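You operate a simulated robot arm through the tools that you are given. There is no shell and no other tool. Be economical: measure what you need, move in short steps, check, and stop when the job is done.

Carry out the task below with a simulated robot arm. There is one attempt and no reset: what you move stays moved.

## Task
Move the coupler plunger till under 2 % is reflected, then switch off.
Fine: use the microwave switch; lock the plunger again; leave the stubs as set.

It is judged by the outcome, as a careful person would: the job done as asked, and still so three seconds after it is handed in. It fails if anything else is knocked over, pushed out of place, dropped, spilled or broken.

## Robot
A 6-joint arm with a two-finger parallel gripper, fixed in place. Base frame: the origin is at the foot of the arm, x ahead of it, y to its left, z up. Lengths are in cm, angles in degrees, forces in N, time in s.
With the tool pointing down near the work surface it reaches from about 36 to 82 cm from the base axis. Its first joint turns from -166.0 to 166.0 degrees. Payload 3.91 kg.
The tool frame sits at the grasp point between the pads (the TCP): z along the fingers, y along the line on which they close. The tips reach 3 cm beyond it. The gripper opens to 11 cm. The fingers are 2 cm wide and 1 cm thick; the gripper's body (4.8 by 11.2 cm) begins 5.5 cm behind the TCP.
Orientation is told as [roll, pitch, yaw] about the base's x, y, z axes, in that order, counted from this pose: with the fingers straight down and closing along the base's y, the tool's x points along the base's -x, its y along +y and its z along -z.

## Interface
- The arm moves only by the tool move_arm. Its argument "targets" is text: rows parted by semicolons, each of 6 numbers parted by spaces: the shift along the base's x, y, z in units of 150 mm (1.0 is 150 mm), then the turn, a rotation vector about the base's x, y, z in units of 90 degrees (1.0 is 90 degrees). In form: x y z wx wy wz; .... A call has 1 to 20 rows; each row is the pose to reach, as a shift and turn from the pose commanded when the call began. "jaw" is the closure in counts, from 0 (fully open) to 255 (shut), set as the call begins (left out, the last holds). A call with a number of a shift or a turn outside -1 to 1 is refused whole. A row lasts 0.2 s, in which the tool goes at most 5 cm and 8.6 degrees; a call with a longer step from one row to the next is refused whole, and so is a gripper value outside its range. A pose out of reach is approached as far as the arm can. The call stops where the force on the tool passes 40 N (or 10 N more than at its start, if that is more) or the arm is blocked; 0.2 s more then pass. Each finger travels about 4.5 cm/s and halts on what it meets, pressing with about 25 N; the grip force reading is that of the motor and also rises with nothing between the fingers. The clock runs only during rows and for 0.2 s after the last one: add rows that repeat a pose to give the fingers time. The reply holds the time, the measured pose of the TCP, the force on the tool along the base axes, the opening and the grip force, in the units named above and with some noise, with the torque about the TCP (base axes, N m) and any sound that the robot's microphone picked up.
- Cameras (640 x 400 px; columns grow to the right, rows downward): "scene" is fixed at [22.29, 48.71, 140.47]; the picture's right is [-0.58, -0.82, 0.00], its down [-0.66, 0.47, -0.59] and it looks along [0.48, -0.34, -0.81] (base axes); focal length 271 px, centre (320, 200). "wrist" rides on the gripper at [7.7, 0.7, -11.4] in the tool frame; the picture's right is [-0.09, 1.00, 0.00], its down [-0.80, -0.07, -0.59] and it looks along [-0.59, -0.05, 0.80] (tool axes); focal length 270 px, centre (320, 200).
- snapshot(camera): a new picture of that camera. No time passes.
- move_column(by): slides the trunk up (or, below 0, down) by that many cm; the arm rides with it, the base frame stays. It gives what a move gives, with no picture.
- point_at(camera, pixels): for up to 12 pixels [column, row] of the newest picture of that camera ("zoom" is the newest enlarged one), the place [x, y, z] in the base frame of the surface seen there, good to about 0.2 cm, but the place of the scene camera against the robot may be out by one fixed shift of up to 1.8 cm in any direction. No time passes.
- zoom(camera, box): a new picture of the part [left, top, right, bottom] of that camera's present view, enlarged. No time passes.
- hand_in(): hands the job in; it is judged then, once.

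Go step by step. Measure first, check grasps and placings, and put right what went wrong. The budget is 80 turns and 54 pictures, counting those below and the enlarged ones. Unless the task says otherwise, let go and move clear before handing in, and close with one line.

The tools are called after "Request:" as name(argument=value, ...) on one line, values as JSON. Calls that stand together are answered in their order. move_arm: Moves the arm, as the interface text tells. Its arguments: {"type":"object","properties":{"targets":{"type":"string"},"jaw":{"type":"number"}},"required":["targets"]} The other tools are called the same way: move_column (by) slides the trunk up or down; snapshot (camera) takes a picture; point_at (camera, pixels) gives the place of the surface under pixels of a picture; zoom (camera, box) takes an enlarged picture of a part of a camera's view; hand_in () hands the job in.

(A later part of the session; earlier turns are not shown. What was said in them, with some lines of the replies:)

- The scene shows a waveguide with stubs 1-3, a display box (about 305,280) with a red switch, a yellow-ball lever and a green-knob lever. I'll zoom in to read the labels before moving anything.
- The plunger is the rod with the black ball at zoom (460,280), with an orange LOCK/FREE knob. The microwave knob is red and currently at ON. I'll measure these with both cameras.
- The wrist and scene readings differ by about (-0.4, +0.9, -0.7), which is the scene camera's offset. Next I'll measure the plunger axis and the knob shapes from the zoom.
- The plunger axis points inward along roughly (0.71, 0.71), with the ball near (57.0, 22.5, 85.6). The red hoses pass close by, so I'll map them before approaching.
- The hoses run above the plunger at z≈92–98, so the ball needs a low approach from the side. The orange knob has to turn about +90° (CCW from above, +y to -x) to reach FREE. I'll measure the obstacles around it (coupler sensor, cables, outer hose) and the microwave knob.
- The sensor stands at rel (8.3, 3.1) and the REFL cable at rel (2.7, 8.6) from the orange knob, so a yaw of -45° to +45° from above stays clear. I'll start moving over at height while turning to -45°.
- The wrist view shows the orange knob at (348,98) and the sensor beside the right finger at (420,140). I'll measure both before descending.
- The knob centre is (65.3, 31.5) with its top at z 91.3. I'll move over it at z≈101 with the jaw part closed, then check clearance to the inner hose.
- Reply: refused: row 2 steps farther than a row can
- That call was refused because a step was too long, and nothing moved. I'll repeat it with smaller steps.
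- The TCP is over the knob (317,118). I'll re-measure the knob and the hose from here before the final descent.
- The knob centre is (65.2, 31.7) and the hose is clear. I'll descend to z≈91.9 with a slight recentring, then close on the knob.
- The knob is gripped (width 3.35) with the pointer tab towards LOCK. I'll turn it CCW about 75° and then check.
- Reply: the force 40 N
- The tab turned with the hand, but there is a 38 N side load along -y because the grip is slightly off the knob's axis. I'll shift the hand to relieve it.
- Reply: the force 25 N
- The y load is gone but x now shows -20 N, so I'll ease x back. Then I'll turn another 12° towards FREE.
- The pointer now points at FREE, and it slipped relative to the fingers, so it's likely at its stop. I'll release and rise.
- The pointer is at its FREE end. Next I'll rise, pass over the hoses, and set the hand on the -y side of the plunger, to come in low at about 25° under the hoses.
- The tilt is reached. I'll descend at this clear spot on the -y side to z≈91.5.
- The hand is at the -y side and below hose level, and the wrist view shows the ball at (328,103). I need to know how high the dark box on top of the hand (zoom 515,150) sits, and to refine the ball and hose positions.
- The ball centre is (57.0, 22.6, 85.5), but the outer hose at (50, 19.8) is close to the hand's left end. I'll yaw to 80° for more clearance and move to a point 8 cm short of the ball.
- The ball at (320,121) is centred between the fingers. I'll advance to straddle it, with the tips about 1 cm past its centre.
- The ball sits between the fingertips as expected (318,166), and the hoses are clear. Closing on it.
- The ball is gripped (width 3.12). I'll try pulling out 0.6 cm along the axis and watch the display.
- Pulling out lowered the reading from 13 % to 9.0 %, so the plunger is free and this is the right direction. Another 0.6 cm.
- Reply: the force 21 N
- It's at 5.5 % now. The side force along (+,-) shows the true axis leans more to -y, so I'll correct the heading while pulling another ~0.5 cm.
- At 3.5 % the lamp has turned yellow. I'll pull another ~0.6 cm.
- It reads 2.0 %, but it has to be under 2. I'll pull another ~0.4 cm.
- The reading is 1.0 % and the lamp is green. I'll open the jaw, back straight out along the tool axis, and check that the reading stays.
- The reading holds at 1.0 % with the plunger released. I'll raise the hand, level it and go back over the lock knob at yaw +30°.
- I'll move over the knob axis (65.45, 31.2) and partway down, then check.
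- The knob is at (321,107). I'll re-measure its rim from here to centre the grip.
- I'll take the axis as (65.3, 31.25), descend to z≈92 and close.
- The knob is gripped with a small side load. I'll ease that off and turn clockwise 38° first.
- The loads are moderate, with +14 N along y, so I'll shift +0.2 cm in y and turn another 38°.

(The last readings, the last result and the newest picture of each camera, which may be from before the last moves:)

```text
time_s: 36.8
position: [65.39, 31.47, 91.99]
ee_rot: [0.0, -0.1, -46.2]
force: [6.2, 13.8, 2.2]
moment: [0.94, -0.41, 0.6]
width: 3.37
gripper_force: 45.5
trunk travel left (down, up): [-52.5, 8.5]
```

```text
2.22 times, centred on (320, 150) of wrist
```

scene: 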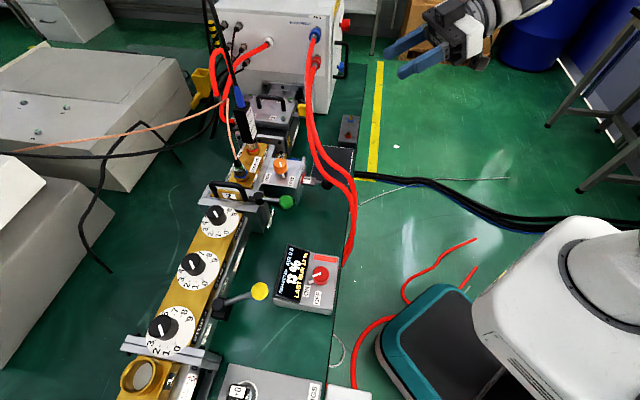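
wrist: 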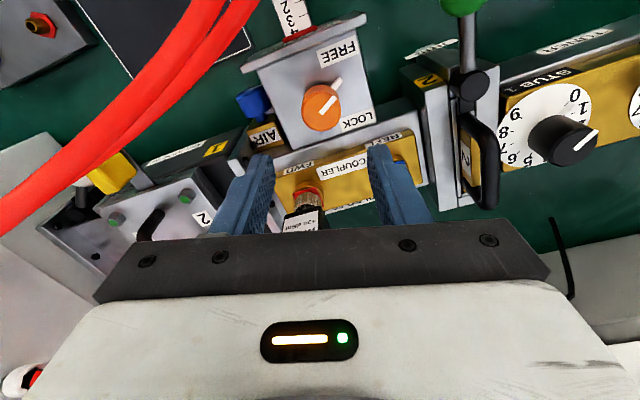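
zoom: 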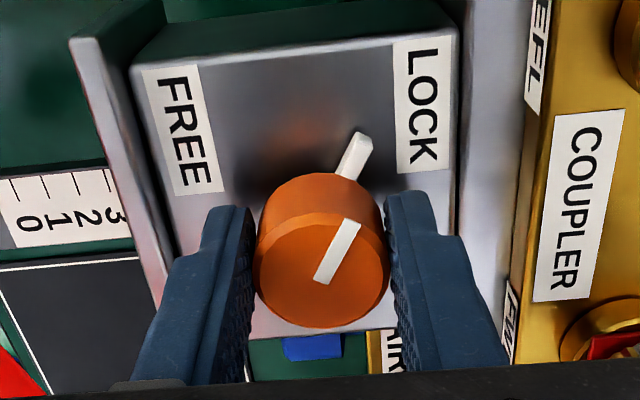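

The pointer is near its original LOCK position but a few degrees short (about 24° against 33° before). I'll turn another 12°.

Request:
move_arm(targets="0 0.005 0 0 0 -0.0667; 0 0.005 0 0 0 -0.1333; 0 0.005 0 0 0 -0.1333")

Request:
zoom(camera="wrist", box=[200, 60, 440, 240])

```text
time_s: 37.6
position: [65.49, 31.38, 91.95]
ee_rot: [0.0, -0.1, -58.1]
force: [12.0, 13.6, 6.9]
moment: [0.1, -0.32, 0.16]
width: 3.29
gripper_force: 44.7
trunk travel left (down, up): [-52.5, 8.5]
```

```text
2.22 times, centred on (320, 150) of wrist
```

zoom: 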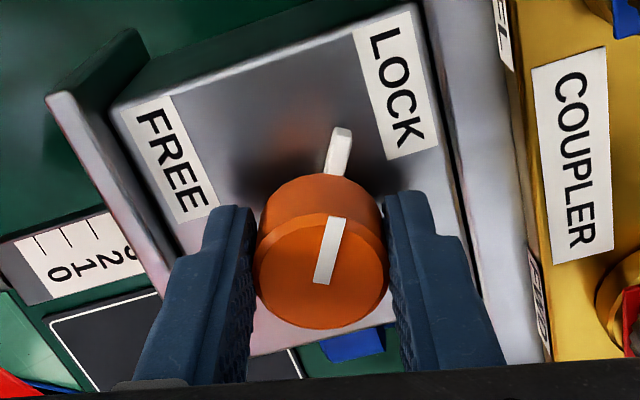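

The hand turned 12° but the pointer stayed put, so the knob is at its stop. I'll release, rise and compare with the original view.

Request:
move_arm(targets="0 0 0 0 0 0; 0 0 0 0 0 0; 0 0 0 0 0 0; 0 0 0.25 0 0 0; 0 0 0.5 0 0 0; 0 0 0.75 0 0 0; 0 0 1 0 0 0", jaw=128)

Request:
zoom(camera="scene", box=[255, 140, 345, 200])

Request:
zoom(camera="scene", box=[270, 240, 350, 320])

```text
time_s: 39.2
position: [65.29, 31.09, 107.27]
ee_rot: [-0.1, 0.0, -57.9]
force: [0.7, 0.2, 0.2]
moment: [-0.04, 0.0, 0.03]
width: 5.5
gripper_force: 0.1
trunk travel left (down, up): [-52.5, 8.5]
```

```text
6.67 times, centred on (300, 170) of scene
```

zoom: 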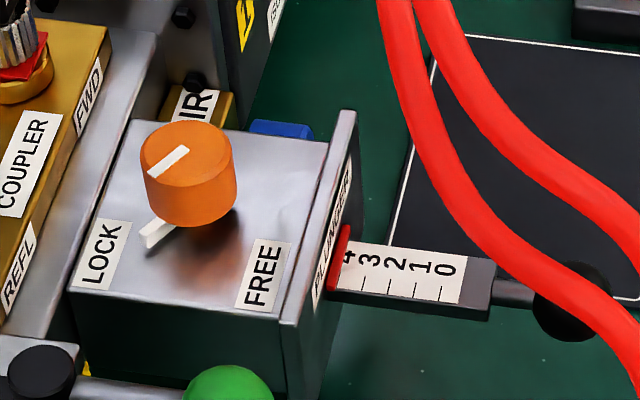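

```text
5.00 times, centred on (310, 280) of scene
```

zoom: 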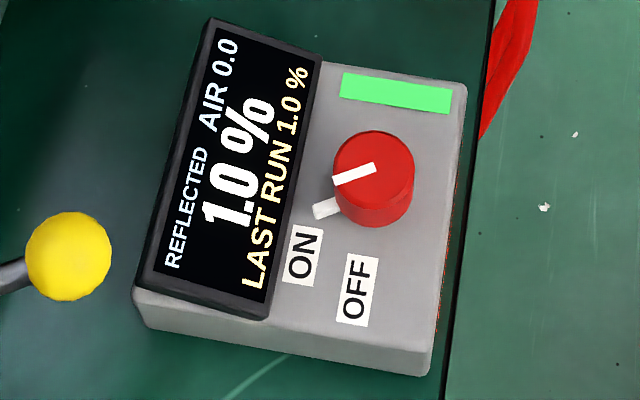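

The lock pointer matches its original position exactly, and the display still reads 1.0 % on green. Now for the red microwave knob near (38.7, 37.7): I'll move across at height and yaw to -80°.

Request:
move_arm(targets="0 0 0.2 0 0 0; -0.25 0.05 0.3 0 0 -0.06; -0.5 0.1 0.3 0 0 -0.12; -0.75 0.2 0.3 0 0 -0.18; -1 0.3 0.3 0 0 -0.244")

Request:
move_arm(targets="-0.25 0.04 -0.2 0 0 0; -0.5 0.08 -0.4 0 0 0; -0.7 0.12 -0.6 0 0 0; -0.77 0.14 -0.8 0 0 0; -0.77 0.14 -0.95 0 0 0")

Request:
snapshot(camera="wrist")

```text
time_s: 40.4
position: [49.9, 35.98, 111.66]
ee_rot: [-0.1, 0.0, -80.0]
force: [-0.8, -0.5, 0.2]
moment: [0.0, -0.02, -0.01]
width: 5.51
gripper_force: 0.1
trunk travel left (down, up): [-52.5, 8.5]
```

```text
time_s: 41.6
position: [38.78, 37.84, 97.37]
ee_rot: [-0.1, 0.0, -80.0]
force: [0.8, -0.4, 0.0]
moment: [-0.02, 0.03, 0.04]
width: 5.48
gripper_force: 0.2
trunk travel left (down, up): [-52.5, 8.5]
```

```text
11 pictures are left
```

wrist: 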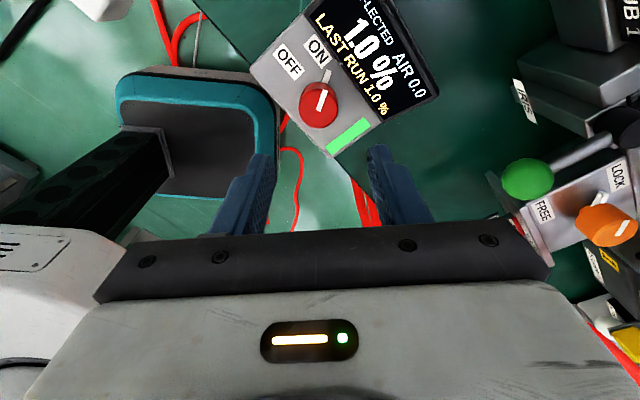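

Request:
point_at(camera="wrist", pixels=[[318, 103], [300, 104], [337, 103], [319, 86], [318, 122], [326, 75], [290, 90], [340, 135], [350, 90], [400, 80], [290, 65], [320, 45]])

Request:
zoom(camera="wrist", box=[240, 0, 440, 170])

```text
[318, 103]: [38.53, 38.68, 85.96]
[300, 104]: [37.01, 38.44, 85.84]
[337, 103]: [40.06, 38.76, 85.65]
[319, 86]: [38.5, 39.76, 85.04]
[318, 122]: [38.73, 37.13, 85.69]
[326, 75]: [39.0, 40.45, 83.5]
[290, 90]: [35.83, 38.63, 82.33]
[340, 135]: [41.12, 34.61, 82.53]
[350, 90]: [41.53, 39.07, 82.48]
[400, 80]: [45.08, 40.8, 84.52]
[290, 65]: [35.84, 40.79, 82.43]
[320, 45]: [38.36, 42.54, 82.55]
```

```text
2.35 times, centred on (340, 85) of wrist
```

zoom: 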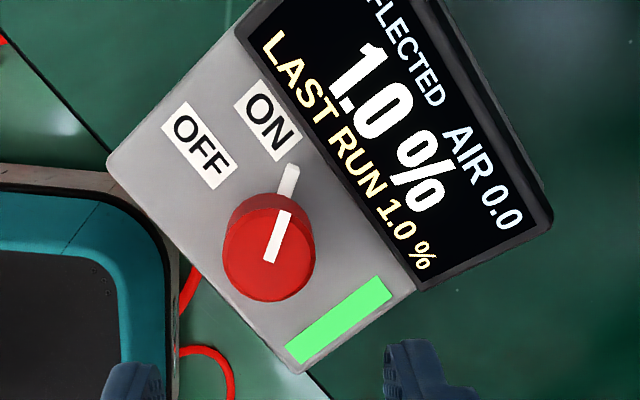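

The knob centre is about (38.6, 38.3), its top is at 85.9 and the box surface at 82.5. I'll descend to z≈86.7 and close.

Request:
move_arm(targets="-0.012 0.027 -0.25 0 0 0; -0.012 0.027 -0.45 0 0 0; -0.012 0.027 -0.6 0 0 0; -0.012 0.027 -0.71 0 0 0")

Request:
move_arm(targets="0 0 0 0 0 0; 0 0 0 0 0 0; 0 0 0 0 0 0; 0 0 0 0 0 0; 0 0 0 0 0 0", jaw=255)

```text
time_s: 42.6
position: [38.73, 38.25, 86.59]
ee_rot: [0.0, 0.0, -80.1]
force: [-0.4, 0.2, -0.9]
moment: [0.01, 0.02, 0.01]
width: 5.49
gripper_force: 0.0
trunk travel left (down, up): [-52.5, 8.5]
```

```text
time_s: 43.8
position: [38.51, 38.3, 86.75]
ee_rot: [-0.2, -0.3, -79.9]
force: [-20.2, -5.7, -8.3]
moment: [0.04, -0.03, -0.02]
width: 3.32
gripper_force: 44.6
trunk travel left (down, up): [-52.5, 8.5]
```

The red knob is gripped, with a -20 N side load. I'll shift x by -0.25 cm and turn CCW 38°.

Request:
move_arm(targets="-0.017 -0.003 0 0 0 0; -0.017 -0.003 0 0 0 0.0844; -0.017 -0.003 0 0 0 0.1689; -0.017 -0.003 0 0 0 0.2533; -0.017 -0.003 0 0 0 0.3378; -0.017 -0.003 0 0 0 0.4222")

Request:
zoom(camera="wrist", box=[200, 20, 440, 220])

```text
time_s: 45.2
position: [38.51, 38.1, 86.64]
ee_rot: [0.1, 0.1, -41.8]
force: [13.5, -21.0, 5.6]
moment: [-1.3, -0.25, -0.03]
width: 3.34
gripper_force: 45.2
trunk travel left (down, up): [-52.5, 8.5]
```

```text
2.00 times, centred on (320, 120) of wrist
```

zoom: 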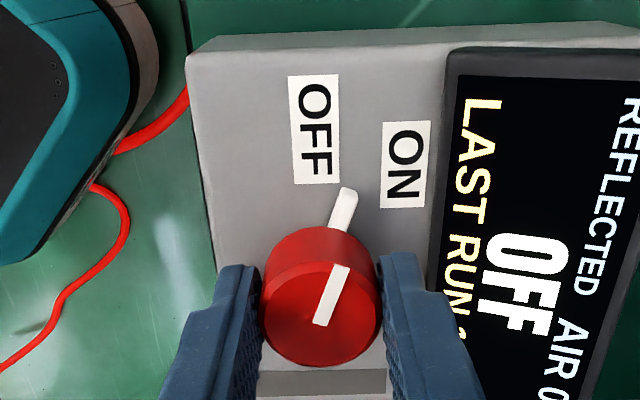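

The display now says OFF, but the pointer is still between the two labels. I'll relieve the load and turn it the rest of the way to its OFF stop.

Request:
move_arm(targets="0.006 -0.014 0 0 0 0; 0.006 -0.014 0 0 0 0.0844; 0.006 -0.014 0 0 0 0.1689; 0.006 -0.014 0 0 0 0.2533; 0.006 -0.014 0 0 0 0.3378; 0.006 -0.014 0 0 0 0.3778")

Request:
zoom(camera="wrist", box=[200, 20, 440, 220])

```text
time_s: 46.6
position: [38.31, 38.02, 86.76]
ee_rot: [0.0, 0.1, -7.9]
force: [-3.2, -1.9, 5.8]
moment: [0.7, 0.1, -0.34]
width: 3.35
gripper_force: 44.8
trunk travel left (down, up): [-52.5, 8.5]
```

```text
2.00 times, centred on (320, 120) of wrist
```

zoom: 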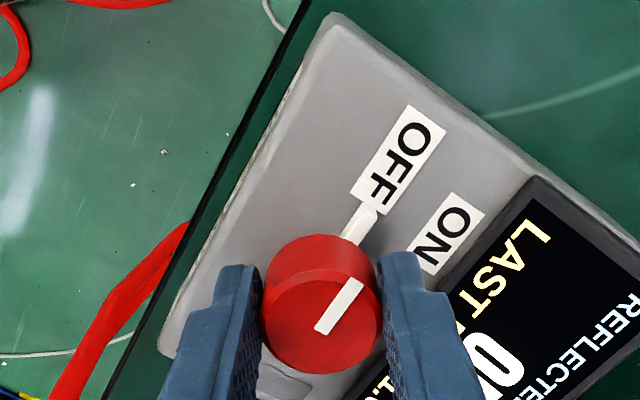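

The pointer is at OFF and at its stop. I'll release, rise clear, and do a final check.

Request:
move_arm(targets="0 0 0 0 0 0; 0 0 0 0 0 0; 0 0 0 0 0 0; 0 0 0.25 0 0 0; 0 0 0.5 0 0 0; 0 0 0.75 0 0 0; 0 0 1 0 0 0", jaw=128)

Request:
move_arm(targets="-0.2 -0.15 0.3 0 0 0; -0.4 -0.3 0.5 0 0 0; -0.4 -0.5 0.7 0 0 0")

Request:
snapshot(camera="scene")

Request:
zoom(camera="scene", box=[200, 140, 360, 320])

```text
time_s: 48.2
position: [38.36, 38.16, 101.57]
ee_rot: [-0.1, 0.0, -7.9]
force: [-0.4, -0.5, 0.0]
moment: [-0.03, 0.0, 0.01]
width: 5.49
gripper_force: 0.1
trunk travel left (down, up): [-52.5, 8.5]
```

```text
refused: row 1 steps farther than a row can; nothing moved
```

```text
7 pictures are left
```

scene: 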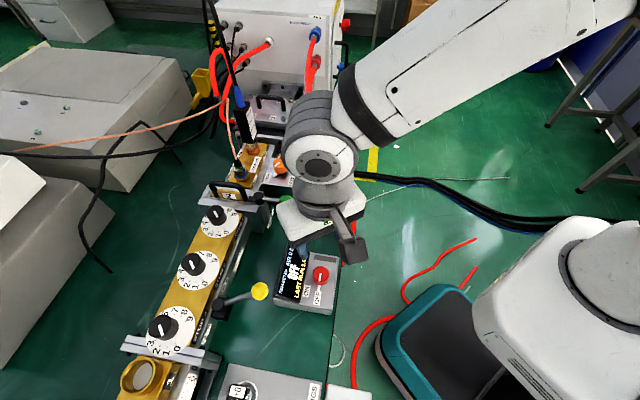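

```text
2.22 times, centred on (280, 230) of scene
```

zoom: 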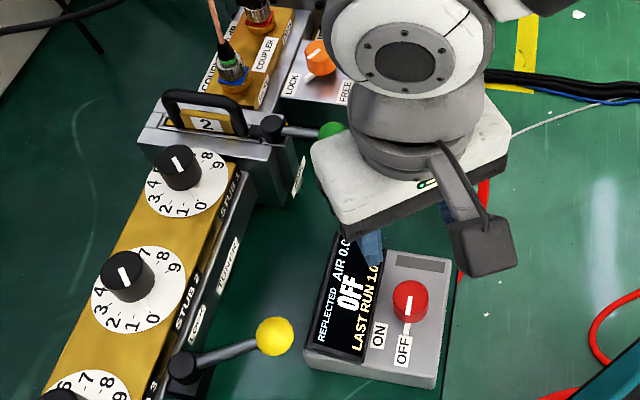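

The display reads OFF with "LAST RUN 1.0 %". That second move was refused for step size, so I'll rise further and take one last look at the plunger and hoses.

Request:
move_arm(targets="-0.1 -0.1 0.25 0 0 0; -0.2 -0.2 0.5 0 0 0; -0.3 -0.3 0.7 0 0 0; -0.4 -0.4 0.9 0 0 0")

Request:
zoom(camera="scene", box=[200, 120, 380, 320])

```text
time_s: 49.2
position: [32.41, 32.16, 114.94]
ee_rot: [-0.1, 0.0, -7.9]
force: [0.3, 0.1, 0.5]
moment: [-0.03, -0.01, 0.0]
width: 5.49
gripper_force: 0.1
trunk travel left (down, up): [-52.5, 8.5]
```

```text
2.00 times, centred on (290, 220) of scene
```

zoom: 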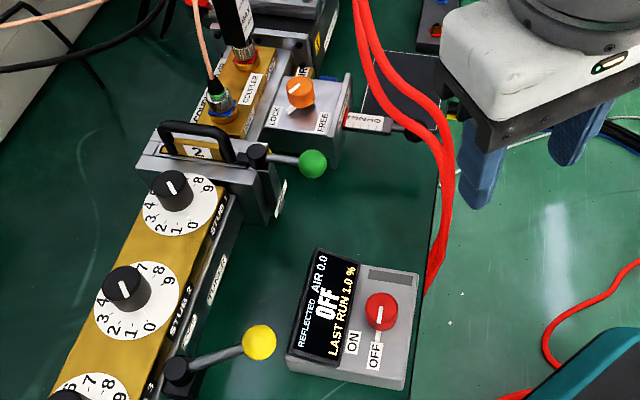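

The plunger is locked at the 1.0 % setting, the microwave switch is at OFF, and the stubs and hoses are where they were. The arm is clear, so I'm handing in.

Request:
hand_in()

```text
The job is handed in.
```

The coupler plunger now gives 1.0 % reflected and is locked again; the microwave switch is off, and I left the stubs as set.
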